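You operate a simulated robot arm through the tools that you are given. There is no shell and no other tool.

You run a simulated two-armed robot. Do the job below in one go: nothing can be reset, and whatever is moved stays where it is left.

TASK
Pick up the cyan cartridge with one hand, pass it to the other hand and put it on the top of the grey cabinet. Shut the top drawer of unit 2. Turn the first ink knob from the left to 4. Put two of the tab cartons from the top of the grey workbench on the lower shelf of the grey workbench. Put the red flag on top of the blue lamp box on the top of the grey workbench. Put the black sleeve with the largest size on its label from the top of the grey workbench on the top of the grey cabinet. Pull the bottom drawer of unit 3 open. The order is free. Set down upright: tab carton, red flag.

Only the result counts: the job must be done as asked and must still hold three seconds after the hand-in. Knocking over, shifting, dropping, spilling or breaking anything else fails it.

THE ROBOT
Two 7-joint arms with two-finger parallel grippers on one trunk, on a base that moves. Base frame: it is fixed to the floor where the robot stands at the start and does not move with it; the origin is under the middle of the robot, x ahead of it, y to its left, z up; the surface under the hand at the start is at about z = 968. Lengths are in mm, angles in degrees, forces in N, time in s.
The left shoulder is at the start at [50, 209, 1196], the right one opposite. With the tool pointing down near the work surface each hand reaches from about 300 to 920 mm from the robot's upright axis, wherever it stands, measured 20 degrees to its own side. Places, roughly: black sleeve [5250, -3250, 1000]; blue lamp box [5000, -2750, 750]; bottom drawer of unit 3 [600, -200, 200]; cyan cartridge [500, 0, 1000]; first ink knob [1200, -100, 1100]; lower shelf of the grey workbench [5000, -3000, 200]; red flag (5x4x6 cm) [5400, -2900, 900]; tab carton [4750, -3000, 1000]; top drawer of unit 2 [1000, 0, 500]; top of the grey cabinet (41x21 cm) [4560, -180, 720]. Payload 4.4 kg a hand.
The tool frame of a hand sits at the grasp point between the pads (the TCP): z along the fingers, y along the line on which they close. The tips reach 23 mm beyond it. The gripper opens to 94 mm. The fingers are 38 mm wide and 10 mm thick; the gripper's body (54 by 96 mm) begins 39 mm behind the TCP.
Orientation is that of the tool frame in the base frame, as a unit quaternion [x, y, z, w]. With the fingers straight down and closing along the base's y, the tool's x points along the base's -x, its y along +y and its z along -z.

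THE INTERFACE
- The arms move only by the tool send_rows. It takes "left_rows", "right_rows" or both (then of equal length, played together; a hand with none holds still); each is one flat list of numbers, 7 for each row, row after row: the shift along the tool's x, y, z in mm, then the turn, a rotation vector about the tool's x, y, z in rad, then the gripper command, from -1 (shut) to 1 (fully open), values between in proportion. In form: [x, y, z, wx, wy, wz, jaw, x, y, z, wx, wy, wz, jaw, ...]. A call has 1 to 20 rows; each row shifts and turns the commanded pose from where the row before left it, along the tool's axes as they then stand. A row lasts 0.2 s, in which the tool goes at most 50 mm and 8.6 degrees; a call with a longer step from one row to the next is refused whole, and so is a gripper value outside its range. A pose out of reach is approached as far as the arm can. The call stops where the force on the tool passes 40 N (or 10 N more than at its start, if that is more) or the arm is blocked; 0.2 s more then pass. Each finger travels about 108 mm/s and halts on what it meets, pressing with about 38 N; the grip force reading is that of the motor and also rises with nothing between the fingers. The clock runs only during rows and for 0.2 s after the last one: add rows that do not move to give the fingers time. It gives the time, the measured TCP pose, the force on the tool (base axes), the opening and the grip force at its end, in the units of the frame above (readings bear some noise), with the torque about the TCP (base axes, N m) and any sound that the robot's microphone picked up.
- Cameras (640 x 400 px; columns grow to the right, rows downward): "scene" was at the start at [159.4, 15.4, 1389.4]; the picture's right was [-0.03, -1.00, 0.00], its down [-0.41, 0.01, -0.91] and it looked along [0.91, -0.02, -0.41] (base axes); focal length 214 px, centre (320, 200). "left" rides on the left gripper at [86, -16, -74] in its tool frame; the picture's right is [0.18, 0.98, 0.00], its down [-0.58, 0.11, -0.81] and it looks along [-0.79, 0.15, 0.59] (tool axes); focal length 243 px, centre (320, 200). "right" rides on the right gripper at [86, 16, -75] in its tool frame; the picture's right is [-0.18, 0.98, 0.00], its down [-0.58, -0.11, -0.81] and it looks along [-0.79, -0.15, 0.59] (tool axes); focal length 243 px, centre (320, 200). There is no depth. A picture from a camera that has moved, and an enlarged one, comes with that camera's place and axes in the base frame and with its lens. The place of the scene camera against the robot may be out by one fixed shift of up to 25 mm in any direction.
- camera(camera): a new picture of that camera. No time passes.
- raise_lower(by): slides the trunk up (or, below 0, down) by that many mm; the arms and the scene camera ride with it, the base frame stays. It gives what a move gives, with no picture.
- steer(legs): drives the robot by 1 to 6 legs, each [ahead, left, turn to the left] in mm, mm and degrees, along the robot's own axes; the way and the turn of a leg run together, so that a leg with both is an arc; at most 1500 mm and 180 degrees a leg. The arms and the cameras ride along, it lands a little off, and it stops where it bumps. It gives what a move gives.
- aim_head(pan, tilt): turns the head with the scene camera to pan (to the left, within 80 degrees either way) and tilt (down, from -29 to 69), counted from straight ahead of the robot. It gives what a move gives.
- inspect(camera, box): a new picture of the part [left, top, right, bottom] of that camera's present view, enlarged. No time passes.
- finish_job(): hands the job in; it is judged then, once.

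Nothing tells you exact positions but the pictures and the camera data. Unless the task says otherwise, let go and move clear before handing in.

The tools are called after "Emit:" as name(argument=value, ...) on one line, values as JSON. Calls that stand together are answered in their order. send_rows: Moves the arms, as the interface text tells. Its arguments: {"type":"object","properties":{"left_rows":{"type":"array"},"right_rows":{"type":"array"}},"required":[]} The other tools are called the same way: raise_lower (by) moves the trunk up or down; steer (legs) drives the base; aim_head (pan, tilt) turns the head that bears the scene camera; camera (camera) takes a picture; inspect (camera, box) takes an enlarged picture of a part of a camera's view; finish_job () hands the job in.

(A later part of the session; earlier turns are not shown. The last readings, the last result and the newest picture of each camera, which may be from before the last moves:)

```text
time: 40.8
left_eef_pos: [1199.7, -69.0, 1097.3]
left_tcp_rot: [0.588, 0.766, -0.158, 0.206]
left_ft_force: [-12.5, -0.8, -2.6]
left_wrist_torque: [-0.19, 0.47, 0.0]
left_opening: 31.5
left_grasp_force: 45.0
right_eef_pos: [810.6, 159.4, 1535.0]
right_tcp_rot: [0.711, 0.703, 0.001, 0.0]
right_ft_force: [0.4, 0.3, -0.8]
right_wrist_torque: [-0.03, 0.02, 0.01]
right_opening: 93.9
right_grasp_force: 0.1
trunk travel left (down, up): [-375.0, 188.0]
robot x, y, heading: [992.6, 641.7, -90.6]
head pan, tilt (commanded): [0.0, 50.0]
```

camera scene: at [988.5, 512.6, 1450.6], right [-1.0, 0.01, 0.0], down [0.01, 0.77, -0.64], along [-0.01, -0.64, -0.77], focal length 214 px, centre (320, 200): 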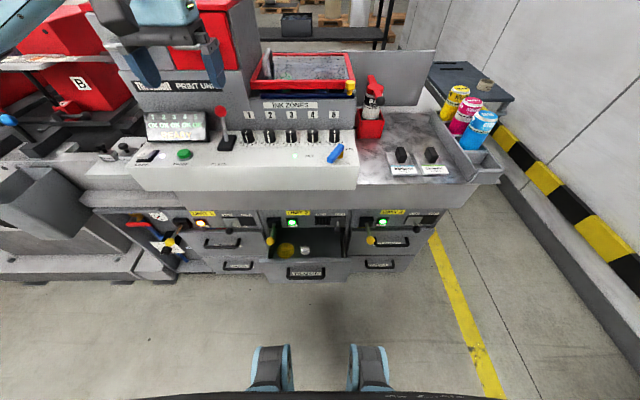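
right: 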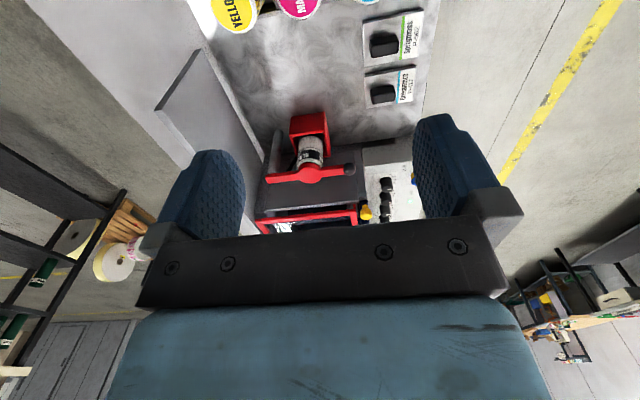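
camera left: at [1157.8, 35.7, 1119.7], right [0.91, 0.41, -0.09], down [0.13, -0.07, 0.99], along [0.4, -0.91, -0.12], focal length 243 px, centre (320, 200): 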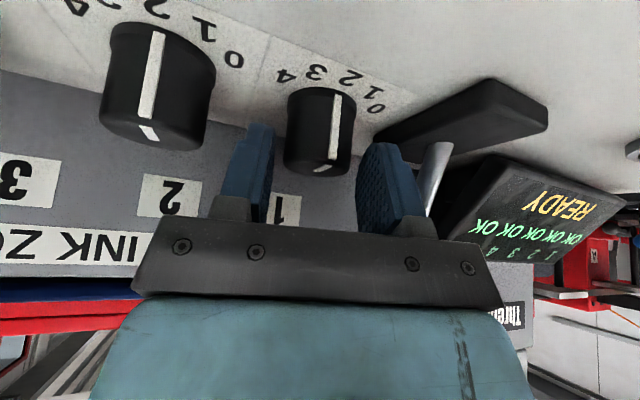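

Emit:
send_rows(left_rows=[0, -1, 0, -0.0656, 0, -0.1132, -1, 0, 0, 0, -0.0656, 0, -0.1132, -1, 0, 0, 0, -0.0656, 0, -0.1132, -1, 0, 0, 0, -0.0656, 0, -0.1132, -1, 0, 0, 0, 0, 0, 0, -1])

Emit:
camera(camera="left")

```text
time: 42.0
left_eef_pos: [1200.4, -68.0, 1098.1]
left_tcp_rot: [0.369, 0.893, -0.097, 0.24]
left_ft_force: [-11.4, 0.1, -10.1]
left_wrist_torque: [-0.1, 0.12, -0.02]
left_opening: 31.8
left_grasp_force: 44.8
right_eef_pos: [810.9, 158.4, 1534.5]
right_tcp_rot: [0.711, 0.703, 0.002, 0.001]
right_ft_force: [0.5, 0.0, -0.5]
right_wrist_torque: [0.03, -0.04, -0.02]
right_opening: 93.9
right_grasp_force: 0.0
trunk travel left (down, up): [-375.0, 188.0]
robot x, y, heading: [989.9, 640.8, -90.7]
head pan, tilt (commanded): [0.0, 50.0]
```

```text
taken
camera left: at [1108.9, -1.2, 1119.9], right [0.58, 0.81, -0.09], down [0.15, 0.0, 0.99], along [0.8, -0.59, -0.12], focal length 243 px, centre (320, 200)
```

left: 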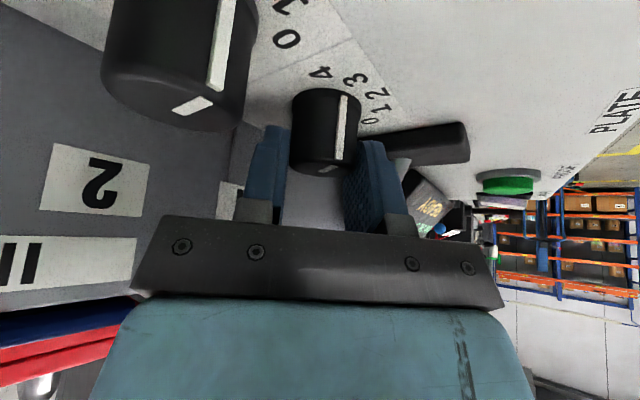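

The pointer has moved to about 3. I open, swing back 30°, and regrip for the second bite.

Emit:
send_rows(left_rows=[0, 0, 0, 0, 0, 0, -0.02, 0, 0, 0, 0, 0, 0, -0.02, 0, 0, 0, 0.0656, 0, 0.1132, -0.02, 0, 0, 0, 0.0656, 0, 0.1132, -0.02, 0, 0, 0, 0.0656, 0, 0.1132, -0.02, 0, 0, 0, 0.0656, 0, 0.1132, -0.02, 0, 0, 0, 0, 0, 0, -0.02, 0, 0, 0, 0, 0, 0, -0.02])

Emit:
inspect(camera="left", box=[220, 40, 420, 200])

```text
time: 43.8
left_eef_pos: [1200.7, -68.6, 1100.5]
left_tcp_rot: [0.588, 0.766, -0.157, 0.205]
left_ft_force: [-0.5, 0.3, 0.5]
left_wrist_torque: [0.01, 0.01, -0.02]
left_opening: 46.1
left_grasp_force: 0.0
right_eef_pos: [813.0, 159.7, 1535.3]
right_tcp_rot: [0.711, 0.703, 0.0, 0.0]
right_ft_force: [-0.3, 0.5, 0.0]
right_wrist_torque: [0.01, -0.02, -0.02]
right_opening: 94.2
right_grasp_force: 0.1
trunk travel left (down, up): [-375.0, 188.0]
robot x, y, heading: [991.0, 634.8, -90.7]
head pan, tilt (commanded): [0.0, 50.0]
```

```text
2.50 times, centred on (320, 120) of left
camera zoom: at [1156.6, 36.5, 1120.9], right [0.91, 0.41, -0.09], down [0.13, -0.07, 0.99], along [0.4, -0.91, -0.12], focal length 606 px, centre (320, 400)
```

zoom: 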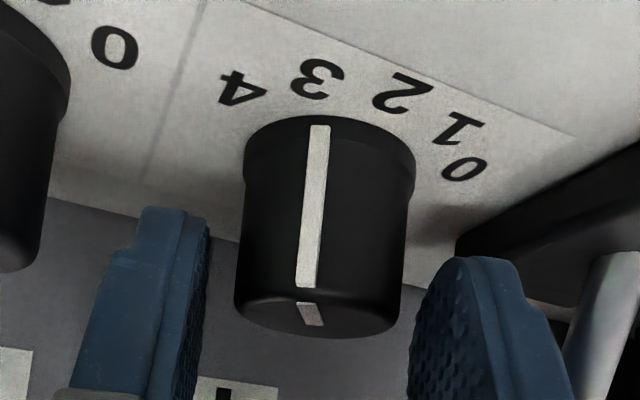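

Pointer is exactly at 3. Second bite of 30° now.

Emit:
send_rows(left_rows=[0, -1, 0, 0, 0, 0, -1, 0, 0, 0, 0, 0, 0, -1, 0, 0, 0, 0, 0, 0, -1, 0, 0, 0, -0.0656, 0, -0.1132, -1, 0, 0, 0, -0.0656, 0, -0.1132, -1, 0, 0, 0, -0.0656, 0, -0.1132, -1, 0, 0, 0, -0.0656, 0, -0.1132, -1, 0, 0, 0, 0, 0, 0, -1])

Emit:
send_rows(left_rows=[0, 0, 0, 0, 0, 0, -0.02, 0, 0, 0, 0, 0, 0, -0.02, 0, 0, 0, 0.0656, 0, 0.1132, -0.02, 0, 0, 0, 0.0656, 0, 0.1132, -0.02, 0, 0, 0, 0.0656, 0, 0.1132, -0.02, 0, 0, 0, 0.0656, 0, 0.1132, -0.02, 0, 0, 0, 0, 0, 0, -0.02, 0, 0, 0, 0, 0, 0, -0.02])

Emit:
inspect(camera="left", box=[220, 40, 420, 200])

```text
time: 45.6
left_eef_pos: [1199.1, -68.5, 1099.9]
left_tcp_rot: [0.369, 0.893, -0.099, 0.239]
left_ft_force: [-4.0, 0.5, -1.0]
left_wrist_torque: [0.58, 0.23, 0.02]
left_opening: 31.3
left_grasp_force: 44.9
right_eef_pos: [812.2, 160.9, 1534.8]
right_tcp_rot: [0.711, 0.703, 0.001, 0.0]
right_ft_force: [0.2, 0.0, 0.2]
right_wrist_torque: [0.04, 0.0, 0.0]
right_opening: 94.0
right_grasp_force: 0.1
trunk travel left (down, up): [-375.0, 188.0]
robot x, y, heading: [990.1, 640.7, -90.3]
head pan, tilt (commanded): [0.0, 50.0]
```

```text
time: 47.4
left_eef_pos: [1199.6, -68.9, 1099.9]
left_tcp_rot: [0.589, 0.766, -0.158, 0.206]
left_ft_force: [0.1, 0.4, -0.8]
left_wrist_torque: [0.0, 0.0, -0.01]
left_opening: 46.2
left_grasp_force: 0.1
right_eef_pos: [813.3, 159.4, 1536.4]
right_tcp_rot: [0.711, 0.704, 0.0, -0.001]
right_ft_force: [0.1, 0.4, -0.4]
right_wrist_torque: [0.01, -0.01, -0.04]
right_opening: 94.2
right_grasp_force: 0.0
trunk travel left (down, up): [-375.0, 188.0]
robot x, y, heading: [990.9, 639.9, -90.7]
head pan, tilt (commanded): [0.0, 50.0]
```

```text
2.50 times, centred on (320, 120) of left
camera zoom: at [1155.8, 35.7, 1121.0], right [0.91, 0.41, -0.09], down [0.13, -0.07, 0.99], along [0.4, -0.91, -0.12], focal length 606 px, centre (320, 400)
```

zoom: 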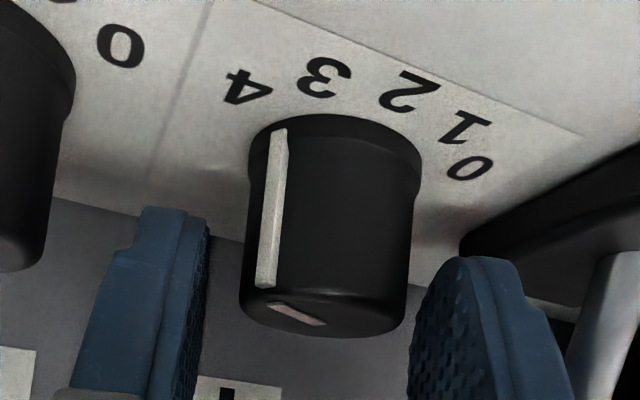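

Pointer now appears near 4; I lift off straight up and look from a clearer angle to verify.

Emit:
send_rows(left_rows=[-10, 0, -17.3, 0, 0, 0, -0.02, -10, 0, -17.3, 0, 0, 0, -0.02, -10, 0, -17.3, 0, 0, 0, -0.02, 14.3, 8.1, -39.1, 0, 0, 0, -0.02, 14.3, 8.1, -39.1, 0, 0, 0, -0.02, 14.3, 8.1, -39.1, 0, 0, 0, -0.02, 14.3, 8.1, -39.1, 0, 0, 0, -0.02, 14.3, 8.1, -39.1, 0, 0, 0, -0.02, 14.3, 8.1, -39.1, 0, 0, 0, -0.02, 0, 0, 0, 0, 0.1309, 0, -0.02, 0, 0, 0, 0, 0.1309, 0, -0.02, 0, 0, 0, 0, 0.1309, 0, -0.02, 0, 0, 0, 0, 0.1309, 0, -0.02, 0, 0, 0, 0, 0, 0.1365, -0.02, 0, 0, 0, 0, 0, 0.1365, -0.02, 0, 0, 0, 0, 0, 0, -0.02])

Emit:
inspect(camera="left", box=[220, 110, 420, 220])

Emit:
inspect(camera="left", box=[270, 120, 330, 165])

Emit:
inspect(camera="scene", box=[230, 115, 350, 165])

```text
time: 50.8
left_eef_pos: [1196.6, 128.9, 1319.5]
left_tcp_rot: [0.711, 0.703, 0.0, -0.001]
left_ft_force: [0.3, 0.1, 0.0]
left_wrist_torque: [0.01, -0.01, -0.01]
left_opening: 45.8
left_grasp_force: 0.0
right_eef_pos: [812.9, 160.6, 1535.7]
right_tcp_rot: [0.711, 0.703, 0.0, 0.001]
right_ft_force: [-0.2, -0.6, 0.0]
right_wrist_torque: [0.02, 0.0, 0.0]
right_opening: 94.2
right_grasp_force: 0.1
trunk travel left (down, up): [-375.0, 188.0]
robot x, y, heading: [989.5, 641.3, -90.8]
head pan, tilt (commanded): [0.0, 50.0]
```

```text
3.20 times, centred on (320, 165) of left
camera zoom: at [1182.0, 216.1, 1394.3], right [0.99, 0.17, 0.0], down [0.1, -0.58, 0.81], along [0.14, -0.79, -0.59], focal length 776 px, centre (320, 312)
```

zoom: 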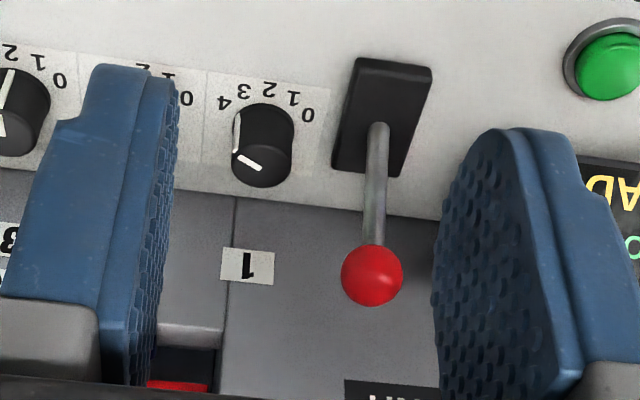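

```text
8.89 times, centred on (300, 142) of left
camera zoom: at [1182.0, 216.1, 1394.3], right [0.99, 0.17, 0.0], down [0.1, -0.58, 0.81], along [0.14, -0.79, -0.59], focal length 2157 px, centre (498, 711)
```

zoom: 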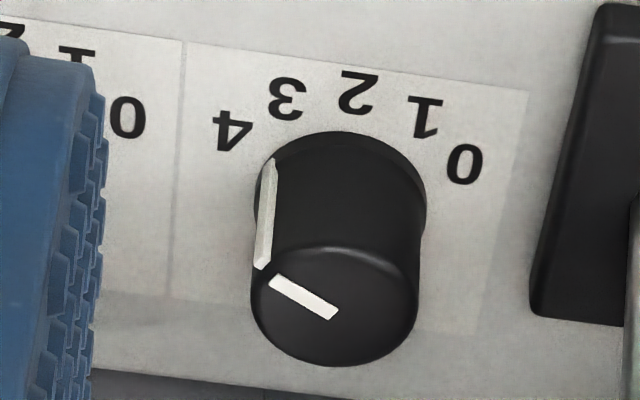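

```text
5.33 times, centred on (290, 140) of scene
camera zoom: at [988.5, 512.4, 1450.5], right [-1.0, 0.01, 0.0], down [0.01, 0.77, -0.64], along [-0.01, -0.64, -0.77], focal length 1144 px, centre (480, 520)
```

zoom: 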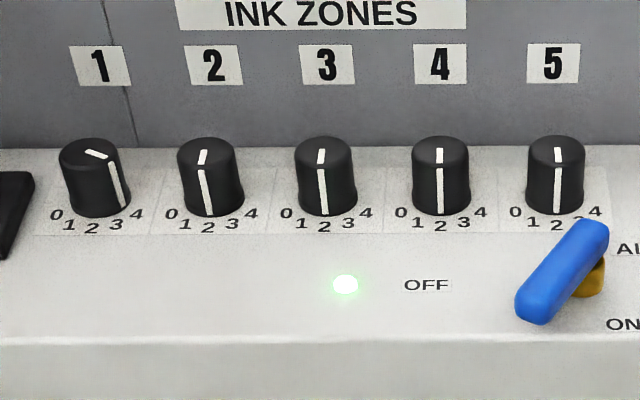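

Knob 1 points at 60° = 4. Next is unit 2's top drawer: its front is at about y 120, x 853–1240, top edge z 610, handle bar z 550; the yellow lever ball is at (1182, 87, 698), so I'll push at x about 1047, z about 588. First I retract both hands and lower the trunk.

Emit:
send_rows(left_rows=[45, -33, 0, 0, 0, 0, -1, 45, -33, 0, 0, 0, 0, -1, 45, -33, 0, 0, 0, 0, -1, 0, 0, 0, 0, 0, 0, -1], right_rows=[45, 0, 0, 0, 0, 0, 1, 45, 0, 0, 0, 0, 0, 1, 45, 0, 0, 0, 0, 0, 1, 0, 0, 0, 0, 0, 0, 1])

Emit:
raise_lower(by=-375)

Emit:
aim_head(pan=0, tilt=40)

Emit:
camera(camera="scene")

```text
refused: row 1 steps farther than a row can; nothing moved
```

```text
time: 54.4
left_eef_pos: [1196.5, 128.8, 945.2]
left_tcp_rot: [0.711, 0.703, 0.0, 0.0]
left_ft_force: [-0.1, 0.0, 0.2]
left_wrist_torque: [-0.01, -0.01, -0.01]
left_opening: 45.8
left_grasp_force: 0.0
right_eef_pos: [812.9, 160.9, 1160.6]
right_tcp_rot: [0.71, 0.704, 0.0, 0.0]
right_ft_force: [-0.4, 0.3, -0.3]
right_wrist_torque: [0.03, 0.01, -0.03]
right_opening: 93.8
right_grasp_force: 0.0
trunk travel left (down, up): [0.0, 563.0]
robot x, y, heading: [993.3, 637.7, -90.6]
head pan, tilt (commanded): [0.0, 50.0]
```

```text
time: 55.1
left_eef_pos: [1196.9, 128.8, 944.6]
left_tcp_rot: [0.711, 0.703, 0.0, 0.0]
left_ft_force: [-1.1, -0.1, -0.1]
left_wrist_torque: [-0.01, 0.02, -0.01]
left_opening: 46.4
left_grasp_force: 0.1
right_eef_pos: [812.3, 159.7, 1161.2]
right_tcp_rot: [0.71, 0.704, 0.0, 0.0]
right_ft_force: [0.1, 0.0, -0.8]
right_wrist_torque: [0.02, -0.01, 0.0]
right_opening: 94.0
right_grasp_force: 0.0
trunk travel left (down, up): [0.0, 563.0]
robot x, y, heading: [990.0, 640.0, -90.4]
head pan, tilt (commanded): [0.0, 40.0]
```

```text
taken
camera scene: at [988.4, 504.6, 1089.6], right [-1.0, 0.01, 0.0], down [0.01, 0.64, -0.77], along [-0.01, -0.77, -0.64], focal length 214 px, centre (320, 200)
```

scene: 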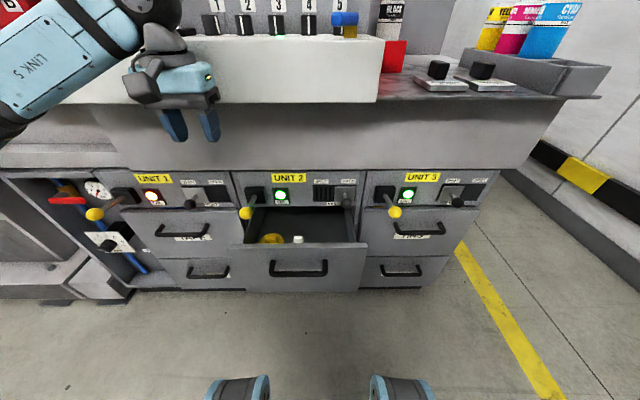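

The trunk lowered safely though my retract move had been refused (step too long); no contact occurred. Now I retract the left hand and bring it down in front of unit 2's drawer, and pull the right hand back.

Emit:
send_rows(left_rows=[30, -37, 0, 0, 0, 0, -1, 30, -37, 0, 0, 0, 0, -1, 30, -37, 0, 0, 0, 0, -1, 30, -37, 0, 0, 0, 0, -1, 0, 0, 48, 0, 0, 0, -1, 0, 0, 48, 0, 0, 0, -1, 0, 0, 48, 0, 0, 0, -1, 0, 0, 48, 0, 0, 0, -1, 0, 0, 48, 0, 0, 0, -1, 0, 0, 48, 0, 0, 0, -1], right_rows=[35, 0, 0, 0, 0, 0, 1, 35, 0, 0, 0, 0, 0, 1, 35, 0, 0, 0, 0, 0, 1, 35, 0, 0, 0, 0, 0, 1, 0, 0, 0, 0, 0, 0, 1, 0, 0, 0, 0, 0, 0, 1, 0, 0, 0, 0, 0, 0, 1, 0, 0, 0, 0, 0, 0, 1, 0, 0, 0, 0, 0, 0, 1, 0, 0, 0, 0, 0, 0, 1])

Emit:
camera(camera="scene")

```text
time: 57.3
left_eef_pos: [1048.4, 249.8, 655.6]
left_tcp_rot: [0.711, 0.703, 0.0, 0.0]
left_ft_force: [0.4, 0.7, 0.0]
left_wrist_torque: [0.03, 0.02, -0.01]
left_opening: 0.3
left_grasp_force: 37.8
right_eef_pos: [814.1, 299.3, 1161.9]
right_tcp_rot: [0.711, 0.703, 0.0, 0.0]
right_ft_force: [-0.3, 0.0, -0.3]
right_wrist_torque: [0.0, -0.01, -0.03]
right_opening: 93.8
right_grasp_force: 0.1
trunk travel left (down, up): [0.0, 563.0]
robot x, y, heading: [991.9, 639.8, -90.3]
head pan, tilt (commanded): [0.0, 40.0]
```

```text
taken
camera scene: at [988.5, 504.4, 1089.7], right [-1.0, 0.01, 0.0], down [0.01, 0.64, -0.77], along [-0.01, -0.77, -0.64], focal length 214 px, centre (320, 200)
```

scene: 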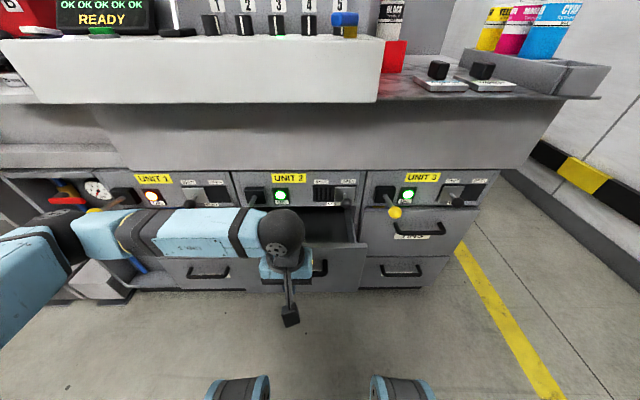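

Emit:
send_rows(left_rows=[0, 0, 0, 0, -0.1309, 0, -1, 0, 0, 0, 0, -0.1309, 0, -1, 0, 0, 0, 0, -0.1309, 0, -1, 0, 0, 0, 0, -0.1309, 0, -1, 0, 0, 0, 0, -0.1309, 0, -1, 0, 0, 0, 0, -0.1309, 0, -1, 0, 0, 0, 0, -0.1309, 0, -1, 0, 0, 0, 0, -0.1309, 0, -1, 0, 0, 0, 0, 0, 0, -1])

Emit:
camera(camera="scene")

Emit:
camera(camera="left")

```text
time: 59.3
left_eef_pos: [1051.0, 250.3, 655.3]
left_tcp_rot: [0.616, 0.609, -0.357, 0.351]
left_ft_force: [-0.1, -0.8, -0.3]
left_wrist_torque: [-0.01, 0.01, 0.02]
left_opening: 0.1
left_grasp_force: 37.6
right_eef_pos: [814.0, 298.6, 1161.1]
right_tcp_rot: [0.711, 0.703, 0.0, 0.0]
right_ft_force: [0.8, 0.2, 0.7]
right_wrist_torque: [0.02, 0.03, 0.0]
right_opening: 93.9
right_grasp_force: 0.0
trunk travel left (down, up): [0.0, 563.0]
robot x, y, heading: [987.0, 637.9, -90.6]
head pan, tilt (commanded): [0.0, 40.0]
```

```text
taken
camera scene: at [988.7, 504.5, 1089.7], right [-1.0, 0.01, 0.0], down [0.01, 0.64, -0.77], along [-0.01, -0.77, -0.64], focal length 214 px, centre (320, 200)
```

scene: 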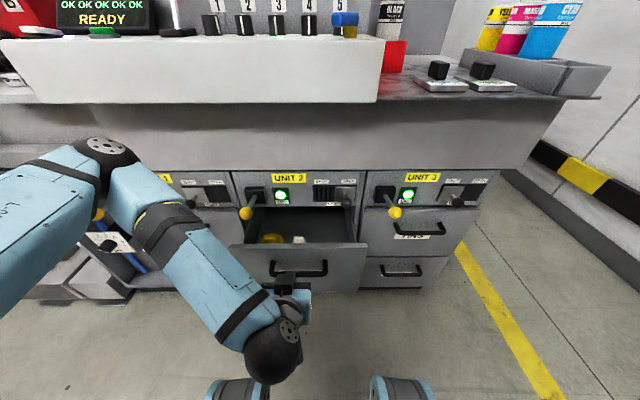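

```text
taken
camera left: at [1035.8, 358.8, 618.2], right [0.98, 0.08, -0.16], down [0.11, 0.41, 0.91], along [0.14, -0.91, 0.39], focal length 243 px, centre (320, 200)
```

left: 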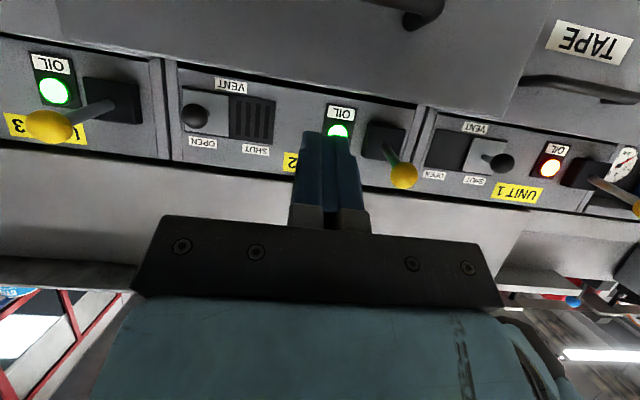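

The elbow juts toward the machine because the hand is too close to the body. I back the base up so the arm extends more, then approach the drawer.

Emit:
steer(legs=[[-180, 0, 0]])

Emit:
camera(camera="scene")

```text
time: 60.8
left_eef_pos: [1051.6, 433.3, 655.0]
left_tcp_rot: [0.616, 0.608, -0.357, 0.351]
left_ft_force: [-0.4, 0.1, 1.5]
left_wrist_torque: [-0.02, 0.0, -0.01]
left_opening: 0.0
left_grasp_force: 37.7
right_eef_pos: [814.8, 482.5, 1162.1]
right_tcp_rot: [0.712, 0.702, 0.0, 0.001]
right_ft_force: [-0.1, 0.2, -0.1]
right_wrist_torque: [-0.05, -0.01, -0.04]
right_opening: 93.7
right_grasp_force: 0.1
trunk travel left (down, up): [0.0, 563.0]
robot x, y, heading: [991.8, 820.9, -90.7]
head pan, tilt (commanded): [0.0, 40.0]
```

```text
taken
camera scene: at [990.2, 687.9, 1089.8], right [-1.0, 0.01, 0.0], down [0.01, 0.64, -0.77], along [-0.01, -0.77, -0.64], focal length 214 px, centre (320, 200)
```

scene: 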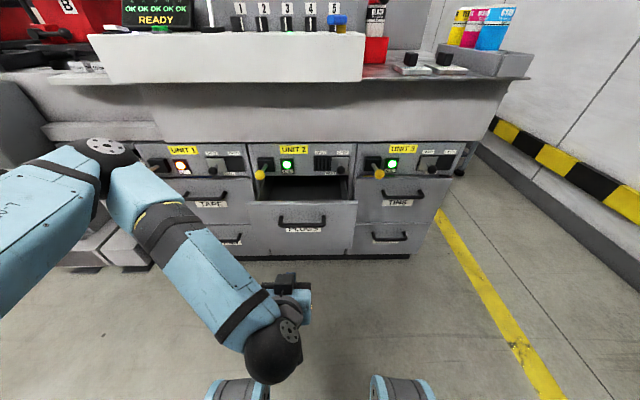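

Emit:
send_rows(left_rows=[-10.1, -0.1, 41, 0, 0, 0, -1, -10.1, -0.1, 41, 0, 0, 0, -1, -10.1, -0.1, 41, 0, 0, 0, -1, -10.1, -0.1, 41, 0, 0, 0, -1, -10.1, -0.1, 41, 0, 0, 0, -1, -10.1, -0.1, 41, 0, 0, 0, -1, 0, 0, 0, 0, 0, 0, -1])

Emit:
camera(camera="scene")

Emit:
camera(camera="left")

```text
time: 62.4
left_eef_pos: [1046.6, 191.4, 585.8]
left_tcp_rot: [0.616, 0.609, -0.355, 0.352]
left_ft_force: [0.0, 0.0, 0.7]
left_wrist_torque: [0.01, -0.04, -0.02]
left_opening: 0.0
left_grasp_force: 37.7
right_eef_pos: [816.1, 480.8, 1160.9]
right_tcp_rot: [0.712, 0.702, 0.0, 0.0]
right_ft_force: [0.8, 0.1, -0.1]
right_wrist_torque: [0.0, 0.03, 0.0]
right_opening: 93.8
right_grasp_force: 0.0
trunk travel left (down, up): [0.0, 563.0]
robot x, y, heading: [991.9, 823.5, -90.7]
head pan, tilt (commanded): [0.0, 40.0]
```

```text
taken
camera scene: at [990.2, 687.5, 1089.7], right [-1.0, 0.01, 0.0], down [0.01, 0.64, -0.77], along [-0.01, -0.77, -0.64], focal length 214 px, centre (320, 200)
```

scene: 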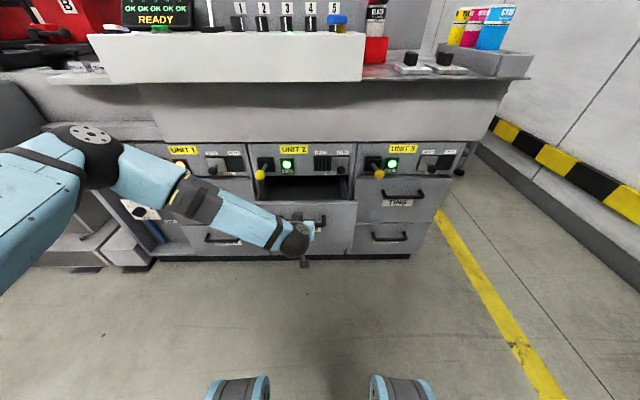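

```text
taken
camera left: at [1033.0, 299.6, 548.2], right [0.98, 0.08, -0.16], down [0.11, 0.41, 0.91], along [0.14, -0.91, 0.39], focal length 243 px, centre (320, 200)
```

left: 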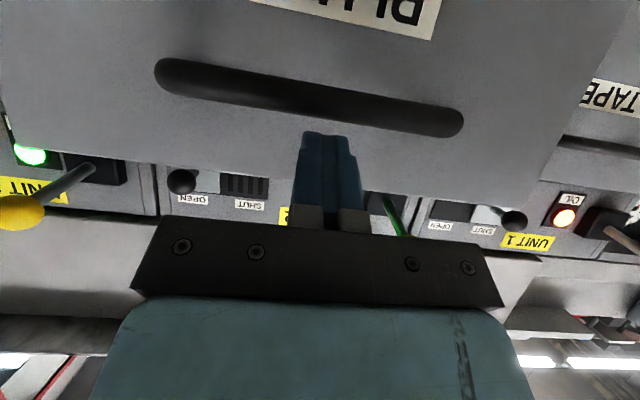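

The fingertips are just above the handle, 40 mm off the drawer front. I push in -y.

Emit:
send_rows(left_rows=[-10, 0.3, 17.3, 0, 0, 0, -1, -10, 0.3, 17.3, 0, 0, 0, -1, -10, 0.3, 17.3, 0, 0, 0, -1, -10, 0.3, 17.3, 0, 0, 0, -1, -10, 0.3, 17.3, 0, 0, 0, -1, -10, 0.3, 17.3, 0, 0, 0, -1, -10, 0.3, 17.3, 0, 0, 0, -1])

Emit:
camera(camera="scene")

```text
time: 64.0
left_eef_pos: [1048.1, 48.5, 586.4]
left_tcp_rot: [0.615, 0.609, -0.356, 0.352]
left_ft_force: [-0.9, -2.1, 12.5]
left_wrist_torque: [-0.31, 0.04, 0.13]
left_opening: 0.0
left_grasp_force: 38.3
right_eef_pos: [815.7, 483.0, 1162.9]
right_tcp_rot: [0.712, 0.702, -0.001, 0.0]
right_ft_force: [0.1, 0.2, 0.1]
right_wrist_torque: [-0.05, -0.01, -0.01]
right_opening: 93.9
right_grasp_force: 0.0
trunk travel left (down, up): [0.0, 563.0]
robot x, y, heading: [991.3, 821.7, -90.7]
head pan, tilt (commanded): [0.0, 40.0]
```

```text
taken
camera scene: at [989.9, 688.3, 1090.0], right [-1.0, 0.01, 0.0], down [0.01, 0.64, -0.77], along [-0.01, -0.77, -0.64], focal length 214 px, centre (320, 200)
```

scene: 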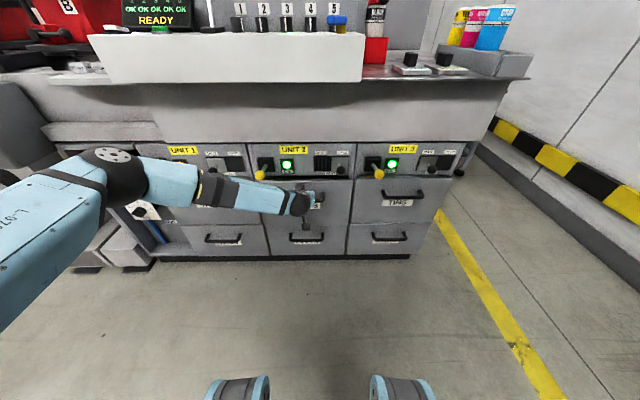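

Emit:
inspect(camera="scene", box=[230, 135, 460, 265])

Emit:
camera(camera="left")

```text
2.78 times, centred on (345, 200) of scene
camera zoom: at [989.9, 688.3, 1090.0], right [-1.0, 0.01, 0.0], down [0.01, 0.64, -0.77], along [-0.01, -0.77, -0.64], focal length 597 px, centre (250, 200)
```

zoom: 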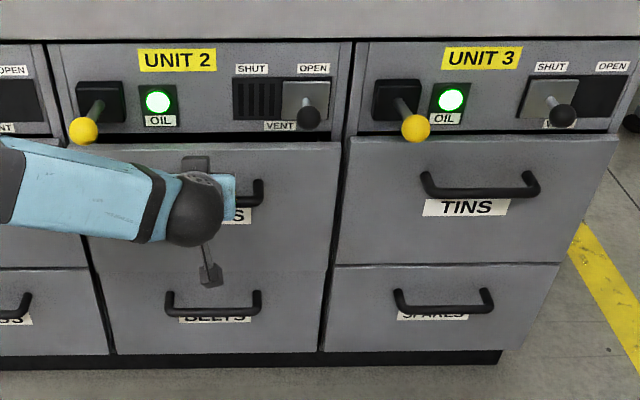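

```text
taken
camera left: at [1033.5, 157.1, 549.0], right [0.98, 0.08, -0.16], down [0.11, 0.41, 0.91], along [0.14, -0.91, 0.39], focal length 243 px, centre (320, 200)
```

left: 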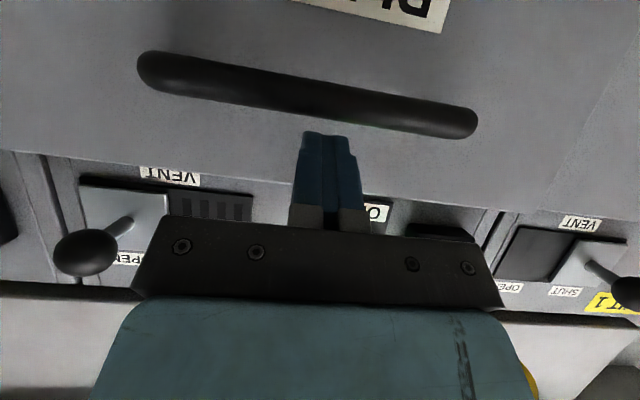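

Still slightly open; I continue pushing until it blocks.

Emit:
send_rows(left_rows=[-5, 0.15, 8.7, 0, 0, 0, -1, -5, 0.15, 8.7, 0, 0, 0, -1, -5, 0.15, 8.7, 0, 0, 0, -1, -5, 0.15, 8.7, 0, 0, 0, -1, -5, 0.15, 8.7, 0, 0, 0, -1, -5, 0.15, 8.7, 0, 0, 0, -1, -5, 0.15, 8.7, 0, 0, 0, -1, -5, 0.15, 8.7, 0, 0, 0, -1])

Emit:
inspect(camera="scene", box=[230, 135, 460, 265])

```text
time: 65.1
left_eef_pos: [1047.6, 9.3, 582.2]
left_tcp_rot: [0.618, 0.609, -0.355, 0.35]
left_ft_force: [1.4, 9.3, 3.3]
left_wrist_torque: [-0.17, 0.02, 0.07]
left_opening: 0.0
left_grasp_force: 38.5
right_eef_pos: [816.9, 482.1, 1163.2]
right_tcp_rot: [0.711, 0.703, 0.0, 0.0]
right_ft_force: [0.1, 0.7, -0.3]
right_wrist_torque: [-0.03, 0.01, 0.0]
right_opening: 94.0
right_grasp_force: 0.0
trunk travel left (down, up): [0.0, 563.0]
robot x, y, heading: [992.9, 822.7, -90.8]
head pan, tilt (commanded): [0.0, 40.0]
stopped in row 5 (left hand): the force on the tool passed its limit at 46 N (the readings are from after the stop); the commanded pose is now the measured one
```

```text
2.78 times, centred on (345, 200) of scene
camera zoom: at [990.4, 688.3, 1089.8], right [-1.0, 0.01, 0.0], down [0.01, 0.64, -0.77], along [-0.01, -0.77, -0.64], focal length 597 px, centre (250, 200)
```

zoom: 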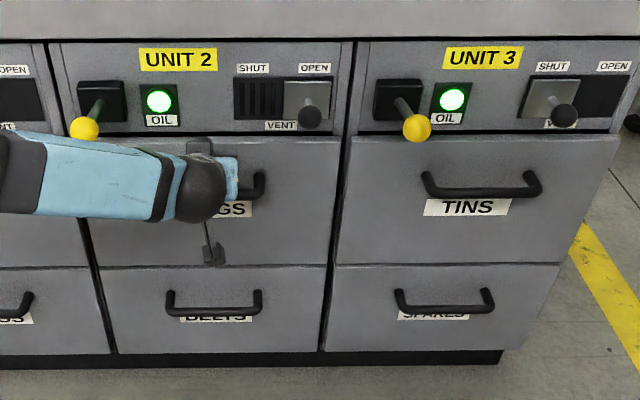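

Drawer 2 is now flush with its neighbours. I retract the left hand and then lift it clear.

Emit:
send_rows(left_rows=[20, 0, -34.7, 0, 0, 0, -1, 20, 0, -34.7, 0, 0, 0, -1, 20, 0, -34.7, 0, 0, 0, -1, 20, 0, -34.7, 0, 0, 0, -1, 20, 0, -34.7, 0, 0, 0, -1, 20, 0, -34.7, 0, 0, 0, -1, 20, 0, -34.7, 0, 0, 0, -1, 20, 0, -34.7, 0, 0, 0, -1, -40, 0, -23, 0, 0, 0, -1, -40, 0, -23, 0, 0, 0, -1, -40, 0, -23, 0, 0, 0, -1, -40, 0, -23, 0, 0, 0, -1, -40, 0, -23, 0, 0, 0, -1, -40, 0, -23, 0, 0, 0, -1])

Emit:
camera(camera="scene")

```text
time: 68.1
left_eef_pos: [1053.0, 326.0, 862.2]
left_tcp_rot: [0.618, 0.608, -0.354, 0.35]
left_ft_force: [-0.3, 0.4, 0.7]
left_wrist_torque: [0.03, -0.03, -0.01]
left_opening: 0.1
left_grasp_force: 38.0
right_eef_pos: [816.5, 482.7, 1161.5]
right_tcp_rot: [0.712, 0.702, 0.0, 0.0]
right_ft_force: [0.2, 0.5, -0.2]
right_wrist_torque: [0.04, -0.01, 0.02]
right_opening: 94.1
right_grasp_force: 0.1
trunk travel left (down, up): [0.0, 563.0]
robot x, y, heading: [992.2, 820.4, -90.7]
head pan, tilt (commanded): [0.0, 40.0]
```

```text
taken
camera scene: at [990.4, 688.0, 1089.7], right [-1.0, 0.01, 0.0], down [0.01, 0.64, -0.77], along [-0.01, -0.77, -0.64], focal length 214 px, centre (320, 200)
```

scene: 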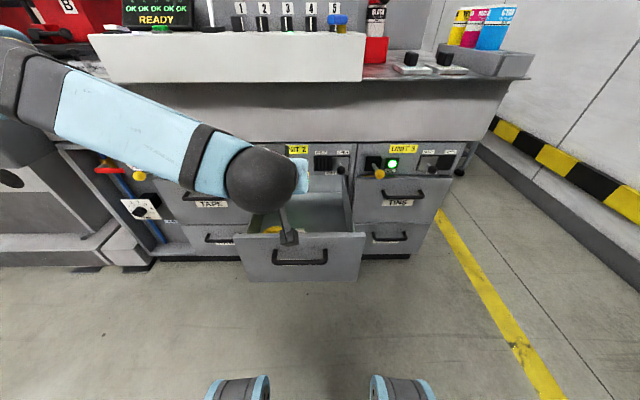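

Retracting, a fingertip hooked behind the handle and pulled the drawer open again; nothing else was disturbed. I go back down in front of it, push again slightly higher, and this time withdraw along the tool axis (up and back).

Emit:
send_rows(left_rows=[39.3, -1, 22.7, 0, 0, 0, -1, 39.3, -1, 22.7, 0, 0, 0, -1, 39.3, -1, 22.7, 0, 0, 0, -1, 39.3, -1, 22.7, 0, 0, 0, -1, 39.3, -1, 22.7, 0, 0, 0, -1, 37, -1, 21, 0, 0, 0, -1, 0, 0, 0, 0, 0, 0, -1])

Emit:
camera(camera="left")

Emit:
inspect(camera="scene", box=[200, 130, 430, 290])

```text
time: 69.7
left_eef_pos: [1046.3, 327.2, 591.0]
left_tcp_rot: [0.617, 0.61, -0.354, 0.349]
left_ft_force: [0.7, -0.3, 0.2]
left_wrist_torque: [-0.01, 0.01, 0.02]
left_opening: 0.2
left_grasp_force: 38.1
right_eef_pos: [816.8, 482.1, 1160.2]
right_tcp_rot: [0.711, 0.703, 0.0, 0.0]
right_ft_force: [0.4, -0.6, 0.0]
right_wrist_torque: [0.02, 0.01, 0.0]
right_opening: 94.0
right_grasp_force: 0.0
trunk travel left (down, up): [0.0, 563.0]
robot x, y, heading: [996.7, 820.5, -90.8]
head pan, tilt (commanded): [0.0, 40.0]
```

```text
taken
camera left: at [1032.1, 436.5, 554.8], right [0.98, 0.08, -0.16], down [0.12, 0.4, 0.91], along [0.14, -0.91, 0.39], focal length 243 px, centre (320, 200)
```

left: 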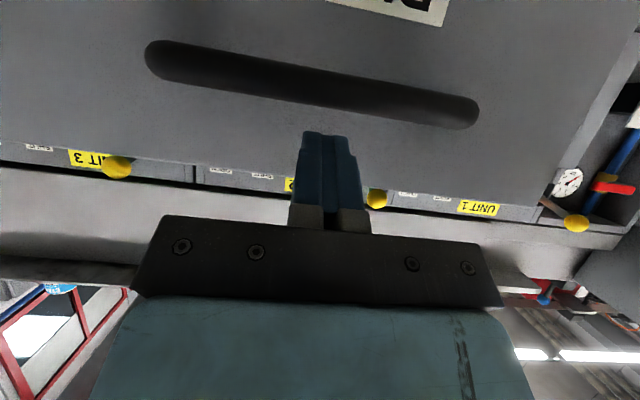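

```text
2.50 times, centred on (315, 210) of scene
camera zoom: at [990.6, 687.6, 1089.7], right [-1.0, 0.01, 0.0], down [0.01, 0.64, -0.77], along [-0.01, -0.77, -0.64], focal length 536 px, centre (332, 175)
```

zoom: 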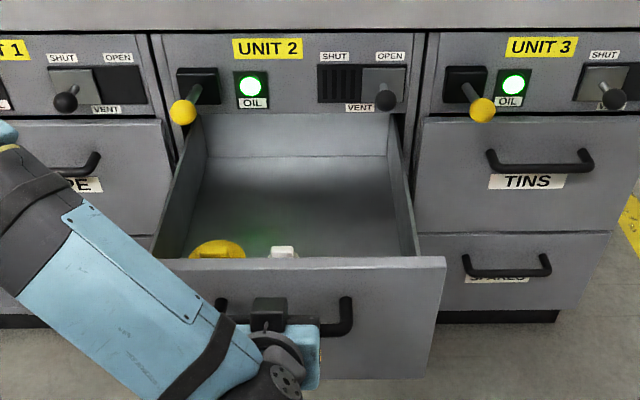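

Emit:
send_rows(left_rows=[-10, 0.3, 17.3, 0, 0, 0, -1, -10, 0.3, 17.3, 0, 0, 0, -1, -10, 0.3, 17.3, 0, 0, 0, -1, -10, 0.3, 17.3, 0, 0, 0, -1, -10, 0.3, 17.3, 0, 0, 0, -1, -10, 0.3, 17.3, 0, 0, 0, -1, -10, 0.3, 17.3, 0, 0, 0, -1, -10, 0.3, 17.3, 0, 0, 0, -1, -10, 0.3, 17.3, 0, 0, 0, -1, -10, 0.3, 17.3, 0, 0, 0, -1, -10, 0.3, 17.3, 0, 0, 0, -1, -10, 0.3, 17.3, 0, 0, 0, -1])

Emit:
inspect(camera="scene", box=[200, 130, 430, 290])

```text
time: 72.3
left_eef_pos: [1045.2, 88.8, 589.6]
left_tcp_rot: [0.617, 0.609, -0.355, 0.35]
left_ft_force: [0.2, 0.6, 0.0]
left_wrist_torque: [0.0, 0.02, 0.01]
left_opening: 0.0
left_grasp_force: 37.8
right_eef_pos: [816.1, 482.2, 1161.1]
right_tcp_rot: [0.711, 0.703, 0.0, 0.001]
right_ft_force: [0.1, 0.6, -0.3]
right_wrist_torque: [0.04, -0.04, -0.01]
right_opening: 94.1
right_grasp_force: 0.1
trunk travel left (down, up): [0.0, 563.0]
robot x, y, heading: [991.0, 821.5, -90.6]
head pan, tilt (commanded): [0.0, 40.0]
```

```text
2.50 times, centred on (315, 210) of scene
camera zoom: at [990.3, 687.5, 1089.6], right [-1.0, 0.01, 0.0], down [0.01, 0.64, -0.77], along [-0.01, -0.77, -0.64], focal length 536 px, centre (332, 175)
```

zoom: 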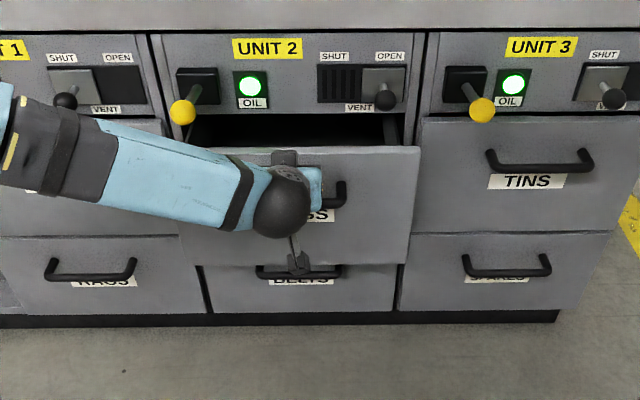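

Emit:
send_rows(left_rows=[-5, 0.15, 8.7, 0, 0, 0, -1, -5, 0.15, 8.7, 0, 0, 0, -1, -5, 0.15, 8.7, 0, 0, 0, -1, -5, 0.15, 8.7, 0, 0, 0, -1, -5, 0.15, 8.7, 0, 0, 0, -1, -5, 0.15, 8.7, 0, 0, 0, -1, -5, 0.15, 8.7, 0, 0, 0, -1, -5, 0.15, 8.7, 0, 0, 0, -1, -5, 0.15, 8.7, 0, 0, 0, -1, -5, 0.15, 8.7, 0, 0, 0, -1])

Emit:
inspect(camera="scene", box=[200, 130, 430, 290])

Emit:
camera(camera="left")

```text
time: 74.3
left_eef_pos: [1045.4, 9.7, 588.4]
left_tcp_rot: [0.619, 0.61, -0.352, 0.347]
left_ft_force: [0.9, 11.3, 4.2]
left_wrist_torque: [-0.19, 0.0, 0.06]
left_opening: 0.1
left_grasp_force: 38.2
right_eef_pos: [816.7, 481.9, 1161.9]
right_tcp_rot: [0.711, 0.703, 0.0, 0.0]
right_ft_force: [-0.7, -0.2, -0.1]
right_wrist_torque: [-0.04, 0.01, -0.01]
right_opening: 93.8
right_grasp_force: 0.0
trunk travel left (down, up): [0.0, 563.0]
robot x, y, heading: [992.8, 822.7, -90.8]
head pan, tilt (commanded): [0.0, 40.0]
stopped in row 9 (left hand): the force on the tool passed its limit at 50 N (the readings are from after the stop); the commanded pose is now the measured one
```

```text
2.50 times, centred on (315, 210) of scene
camera zoom: at [990.7, 689.0, 1090.0], right [-1.0, 0.01, 0.0], down [0.01, 0.64, -0.77], along [-0.01, -0.77, -0.64], focal length 536 px, centre (332, 175)
```

zoom: 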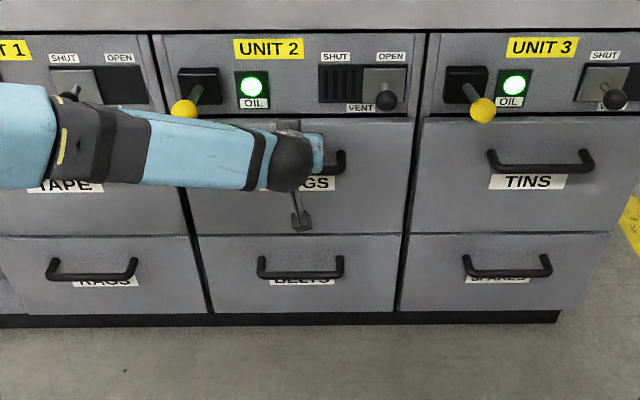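

```text
taken
camera left: at [1031.1, 118.8, 551.4], right [0.98, 0.08, -0.16], down [0.12, 0.4, 0.91], along [0.13, -0.92, 0.38], focal length 243 px, centre (320, 200)
```

left: 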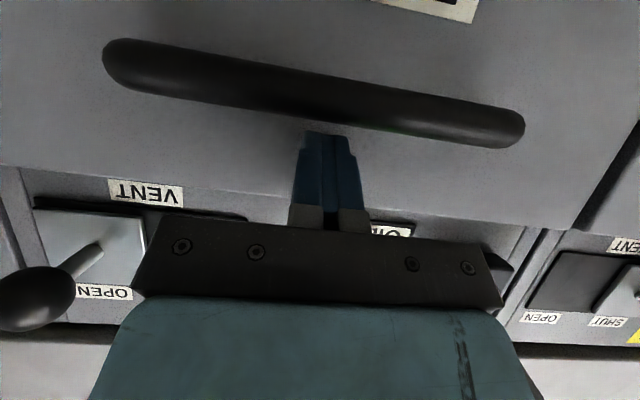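

Closed again. Now I withdraw up and back so nothing can hook the handle.

Emit:
send_rows(left_rows=[-8.1, 0, -13.9, 0, 0, 0, -1, -8.1, 0, -13.9, 0, 0, 0, -1, -8.1, 0, -13.9, 0, 0, 0, -1, 2.7, 0, -44.7, 0, 0, 0, -1, 2.7, 0, -44.7, 0, 0, 0, -1, 2.7, 0, -44.7, 0, 0, 0, -1, 2.7, 0, -44.7, 0, 0, 0, -1, 2.7, 0, -44.7, 0, 0, 0, -1, 2.7, 0, -44.7, 0, 0, 0, -1, 0, 0, 0, 0, 0, 0, -1])

Emit:
camera(camera="scene")

```text
time: 76.5
left_eef_pos: [1051.1, 271.0, 754.6]
left_tcp_rot: [0.619, 0.61, -0.352, 0.348]
left_ft_force: [-1.0, -0.1, 0.4]
left_wrist_torque: [0.01, 0.01, 0.01]
left_opening: 0.0
left_grasp_force: 38.1
right_eef_pos: [815.8, 482.0, 1160.9]
right_tcp_rot: [0.711, 0.703, 0.0, 0.0]
right_ft_force: [0.4, 0.6, -0.4]
right_wrist_torque: [-0.01, -0.02, 0.0]
right_opening: 94.0
right_grasp_force: 0.0
trunk travel left (down, up): [0.0, 563.0]
robot x, y, heading: [994.1, 824.6, -90.6]
head pan, tilt (commanded): [0.0, 40.0]
```

```text
taken
camera scene: at [990.7, 687.9, 1089.7], right [-1.0, 0.01, 0.0], down [0.01, 0.64, -0.77], along [-0.01, -0.77, -0.64], focal length 214 px, centre (320, 200)
```

scene: 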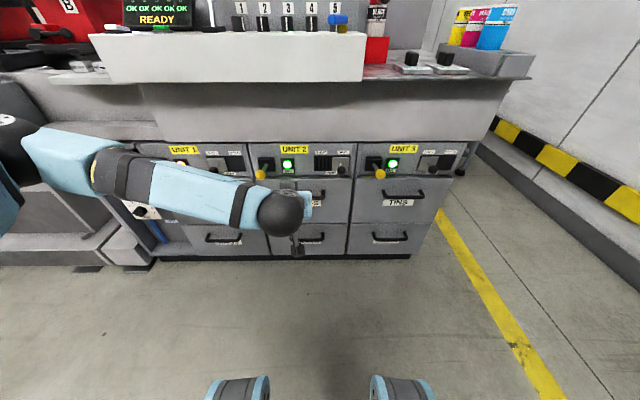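

Drawer 2 stays shut. Next the bottom drawer of unit 3 with the right hand: I tuck the left hand back and move the base toward unit 3.

Emit:
send_rows(left_rows=[-7.5, 0, -47, 0, 0, 0, -1, -7.5, 0, -47, 0, 0, 0, -1, -7.5, 0, -47, 0, 0, 0, -1, -7.5, 0, -47, 0, 0, 0, -1, 0, 0, 0, 0, 0, 0, -1])

Emit:
steer(legs=[[50, -134, 0]])

Emit:
camera(camera="scene")

```text
time: 77.7
left_eef_pos: [1053.4, 417.4, 873.2]
left_tcp_rot: [0.619, 0.61, -0.352, 0.347]
left_ft_force: [-0.3, -0.9, -1.3]
left_wrist_torque: [0.05, 0.01, -0.01]
left_opening: 0.3
left_grasp_force: 37.9
right_eef_pos: [816.4, 482.2, 1161.7]
right_tcp_rot: [0.711, 0.703, 0.0, -0.001]
right_ft_force: [-0.3, 0.1, 0.4]
right_wrist_torque: [-0.01, 0.02, 0.0]
right_opening: 94.0
right_grasp_force: 0.1
trunk travel left (down, up): [0.0, 563.0]
robot x, y, heading: [992.4, 823.2, -90.7]
head pan, tilt (commanded): [0.0, 40.0]
```

```text
time: 79.5
left_eef_pos: [920.5, 369.6, 873.4]
left_tcp_rot: [0.619, 0.61, -0.352, 0.348]
left_ft_force: [-1.4, 0.4, 0.4]
left_wrist_torque: [0.01, 0.01, 0.02]
left_opening: 0.0
left_grasp_force: 37.9
right_eef_pos: [683.2, 432.7, 1160.7]
right_tcp_rot: [0.711, 0.703, 0.0, 0.0]
right_ft_force: [-0.7, 0.5, 0.6]
right_wrist_torque: [-0.01, -0.01, -0.05]
right_opening: 93.9
right_grasp_force: 0.2
trunk travel left (down, up): [0.0, 563.0]
robot x, y, heading: [860.0, 773.4, -90.5]
head pan, tilt (commanded): [0.0, 40.0]
```

```text
taken
camera scene: at [857.5, 639.7, 1089.7], right [-1.0, 0.01, 0.0], down [0.01, 0.64, -0.77], along [-0.01, -0.77, -0.64], focal length 214 px, centre (320, 200)
```

scene: 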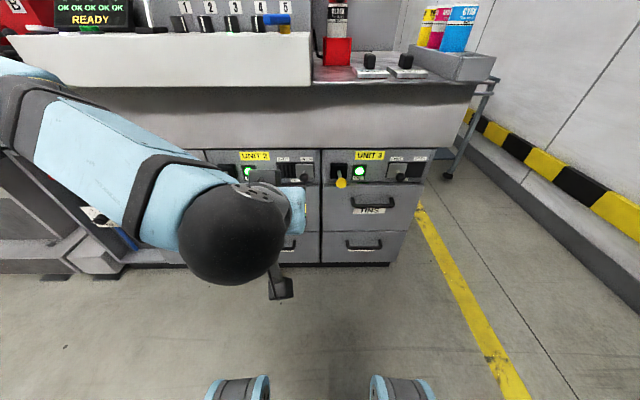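

Emit:
send_rows(right_rows=[0, 0, 0, 0, 0, -0.1428, 0.2, 0, 0, 0, 0, 0, -0.1428, 0.2, 0, 0, 0, 0, 0, -0.1428, 0.2, 0, 0, 0, 0, 0, -0.1428, 0.2, 0, 0, 0, 0, 0, -0.1428, 0.2, 0, 0, 0, 0, 0, -0.1428, 0.2, 0, 0, 0, 0, 0, -0.1428, 0.2, 0, 0, 0, 0, 0, -0.1428, 0.2, 0, 0, 0, 0, 0, -0.1428, 0.2, 0, 0, 0, 0, 0, -0.1428, 0.2, 0, 0, 0, 0, 0, -0.1428, 0.2, 0, 0, 0, 0, 0, 0, 0.2])

Emit:
send_rows(right_rows=[0, 0, 0, 0.1309, 0, 0, 0.2, 0, 0, 0, 0.1309, 0, 0, 0.2, 0, 0, 0, 0.1309, 0, 0, 0.2, 0, 0, 0, 0.1309, 0, 0, 0.2, 0, 0, 0, 0.1309, 0, 0, 0.2, 0, 0, 0, 0.1309, 0, 0, 0.2, 0, 0, 0, 0, 0, 0, 0.2])

Emit:
aim_head(pan=-25, tilt=45)

Emit:
camera(camera="scene")

```text
time: 82.1
left_eef_pos: [921.1, 369.9, 872.9]
left_tcp_rot: [0.62, 0.609, -0.352, 0.347]
left_ft_force: [0.6, 0.2, 0.0]
left_wrist_torque: [-0.03, -0.01, -0.04]
left_opening: 0.0
left_grasp_force: 37.8
right_eef_pos: [705.3, 460.8, 1142.6]
right_tcp_rot: [0.006, 1.0, 0.0, 0.002]
right_ft_force: [1.3, -0.4, 0.2]
right_wrist_torque: [0.0, 0.02, -0.01]
right_opening: 56.5
right_grasp_force: 0.1
right hand out of reach, approached as far as the arm can: row 10, 11
trunk travel left (down, up): [0.0, 563.0]
robot x, y, heading: [859.7, 776.1, -90.6]
head pan, tilt (commanded): [0.0, 40.0]
```

```text
time: 83.7
left_eef_pos: [920.6, 369.5, 873.2]
left_tcp_rot: [0.619, 0.61, -0.352, 0.347]
left_ft_force: [0.8, -0.5, -0.4]
left_wrist_torque: [-0.04, -0.02, -0.03]
left_opening: 0.2
left_grasp_force: 38.1
right_eef_pos: [713.8, 471.3, 1134.2]
right_tcp_rot: [0.005, 0.923, -0.384, -0.001]
right_ft_force: [0.6, -0.7, 0.2]
right_wrist_torque: [-0.01, 0.0, -0.02]
right_opening: 56.5
right_grasp_force: 0.0
right hand out of reach, approached as far as the arm can: row 1, 2, 4
trunk travel left (down, up): [0.0, 563.0]
robot x, y, heading: [861.1, 771.7, -90.6]
head pan, tilt (commanded): [0.0, 40.0]
```

```text
time: 84.6
left_eef_pos: [921.1, 369.2, 873.9]
left_tcp_rot: [0.619, 0.61, -0.352, 0.347]
left_ft_force: [-0.3, 0.1, -0.7]
left_wrist_torque: [0.01, -0.02, 0.0]
left_opening: 0.0
left_grasp_force: 38.0
right_eef_pos: [713.8, 470.7, 1133.7]
right_tcp_rot: [0.005, 0.924, -0.383, -0.002]
right_ft_force: [0.1, -0.1, 0.4]
right_wrist_torque: [0.01, 0.0, 0.0]
right_opening: 56.4
right_grasp_force: 0.1
trunk travel left (down, up): [0.0, 563.0]
robot x, y, heading: [857.0, 770.9, -90.4]
head pan, tilt (commanded): [-25.0, 45.0]
```

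```text
taken
camera scene: at [823.5, 651.4, 1082.4], right [-0.9, 0.43, 0.0], down [0.3, 0.64, -0.71], along [-0.3, -0.64, -0.71], focal length 214 px, centre (320, 200)
```

scene: 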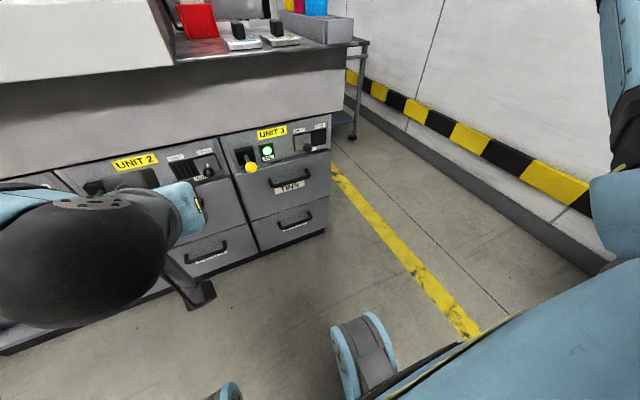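

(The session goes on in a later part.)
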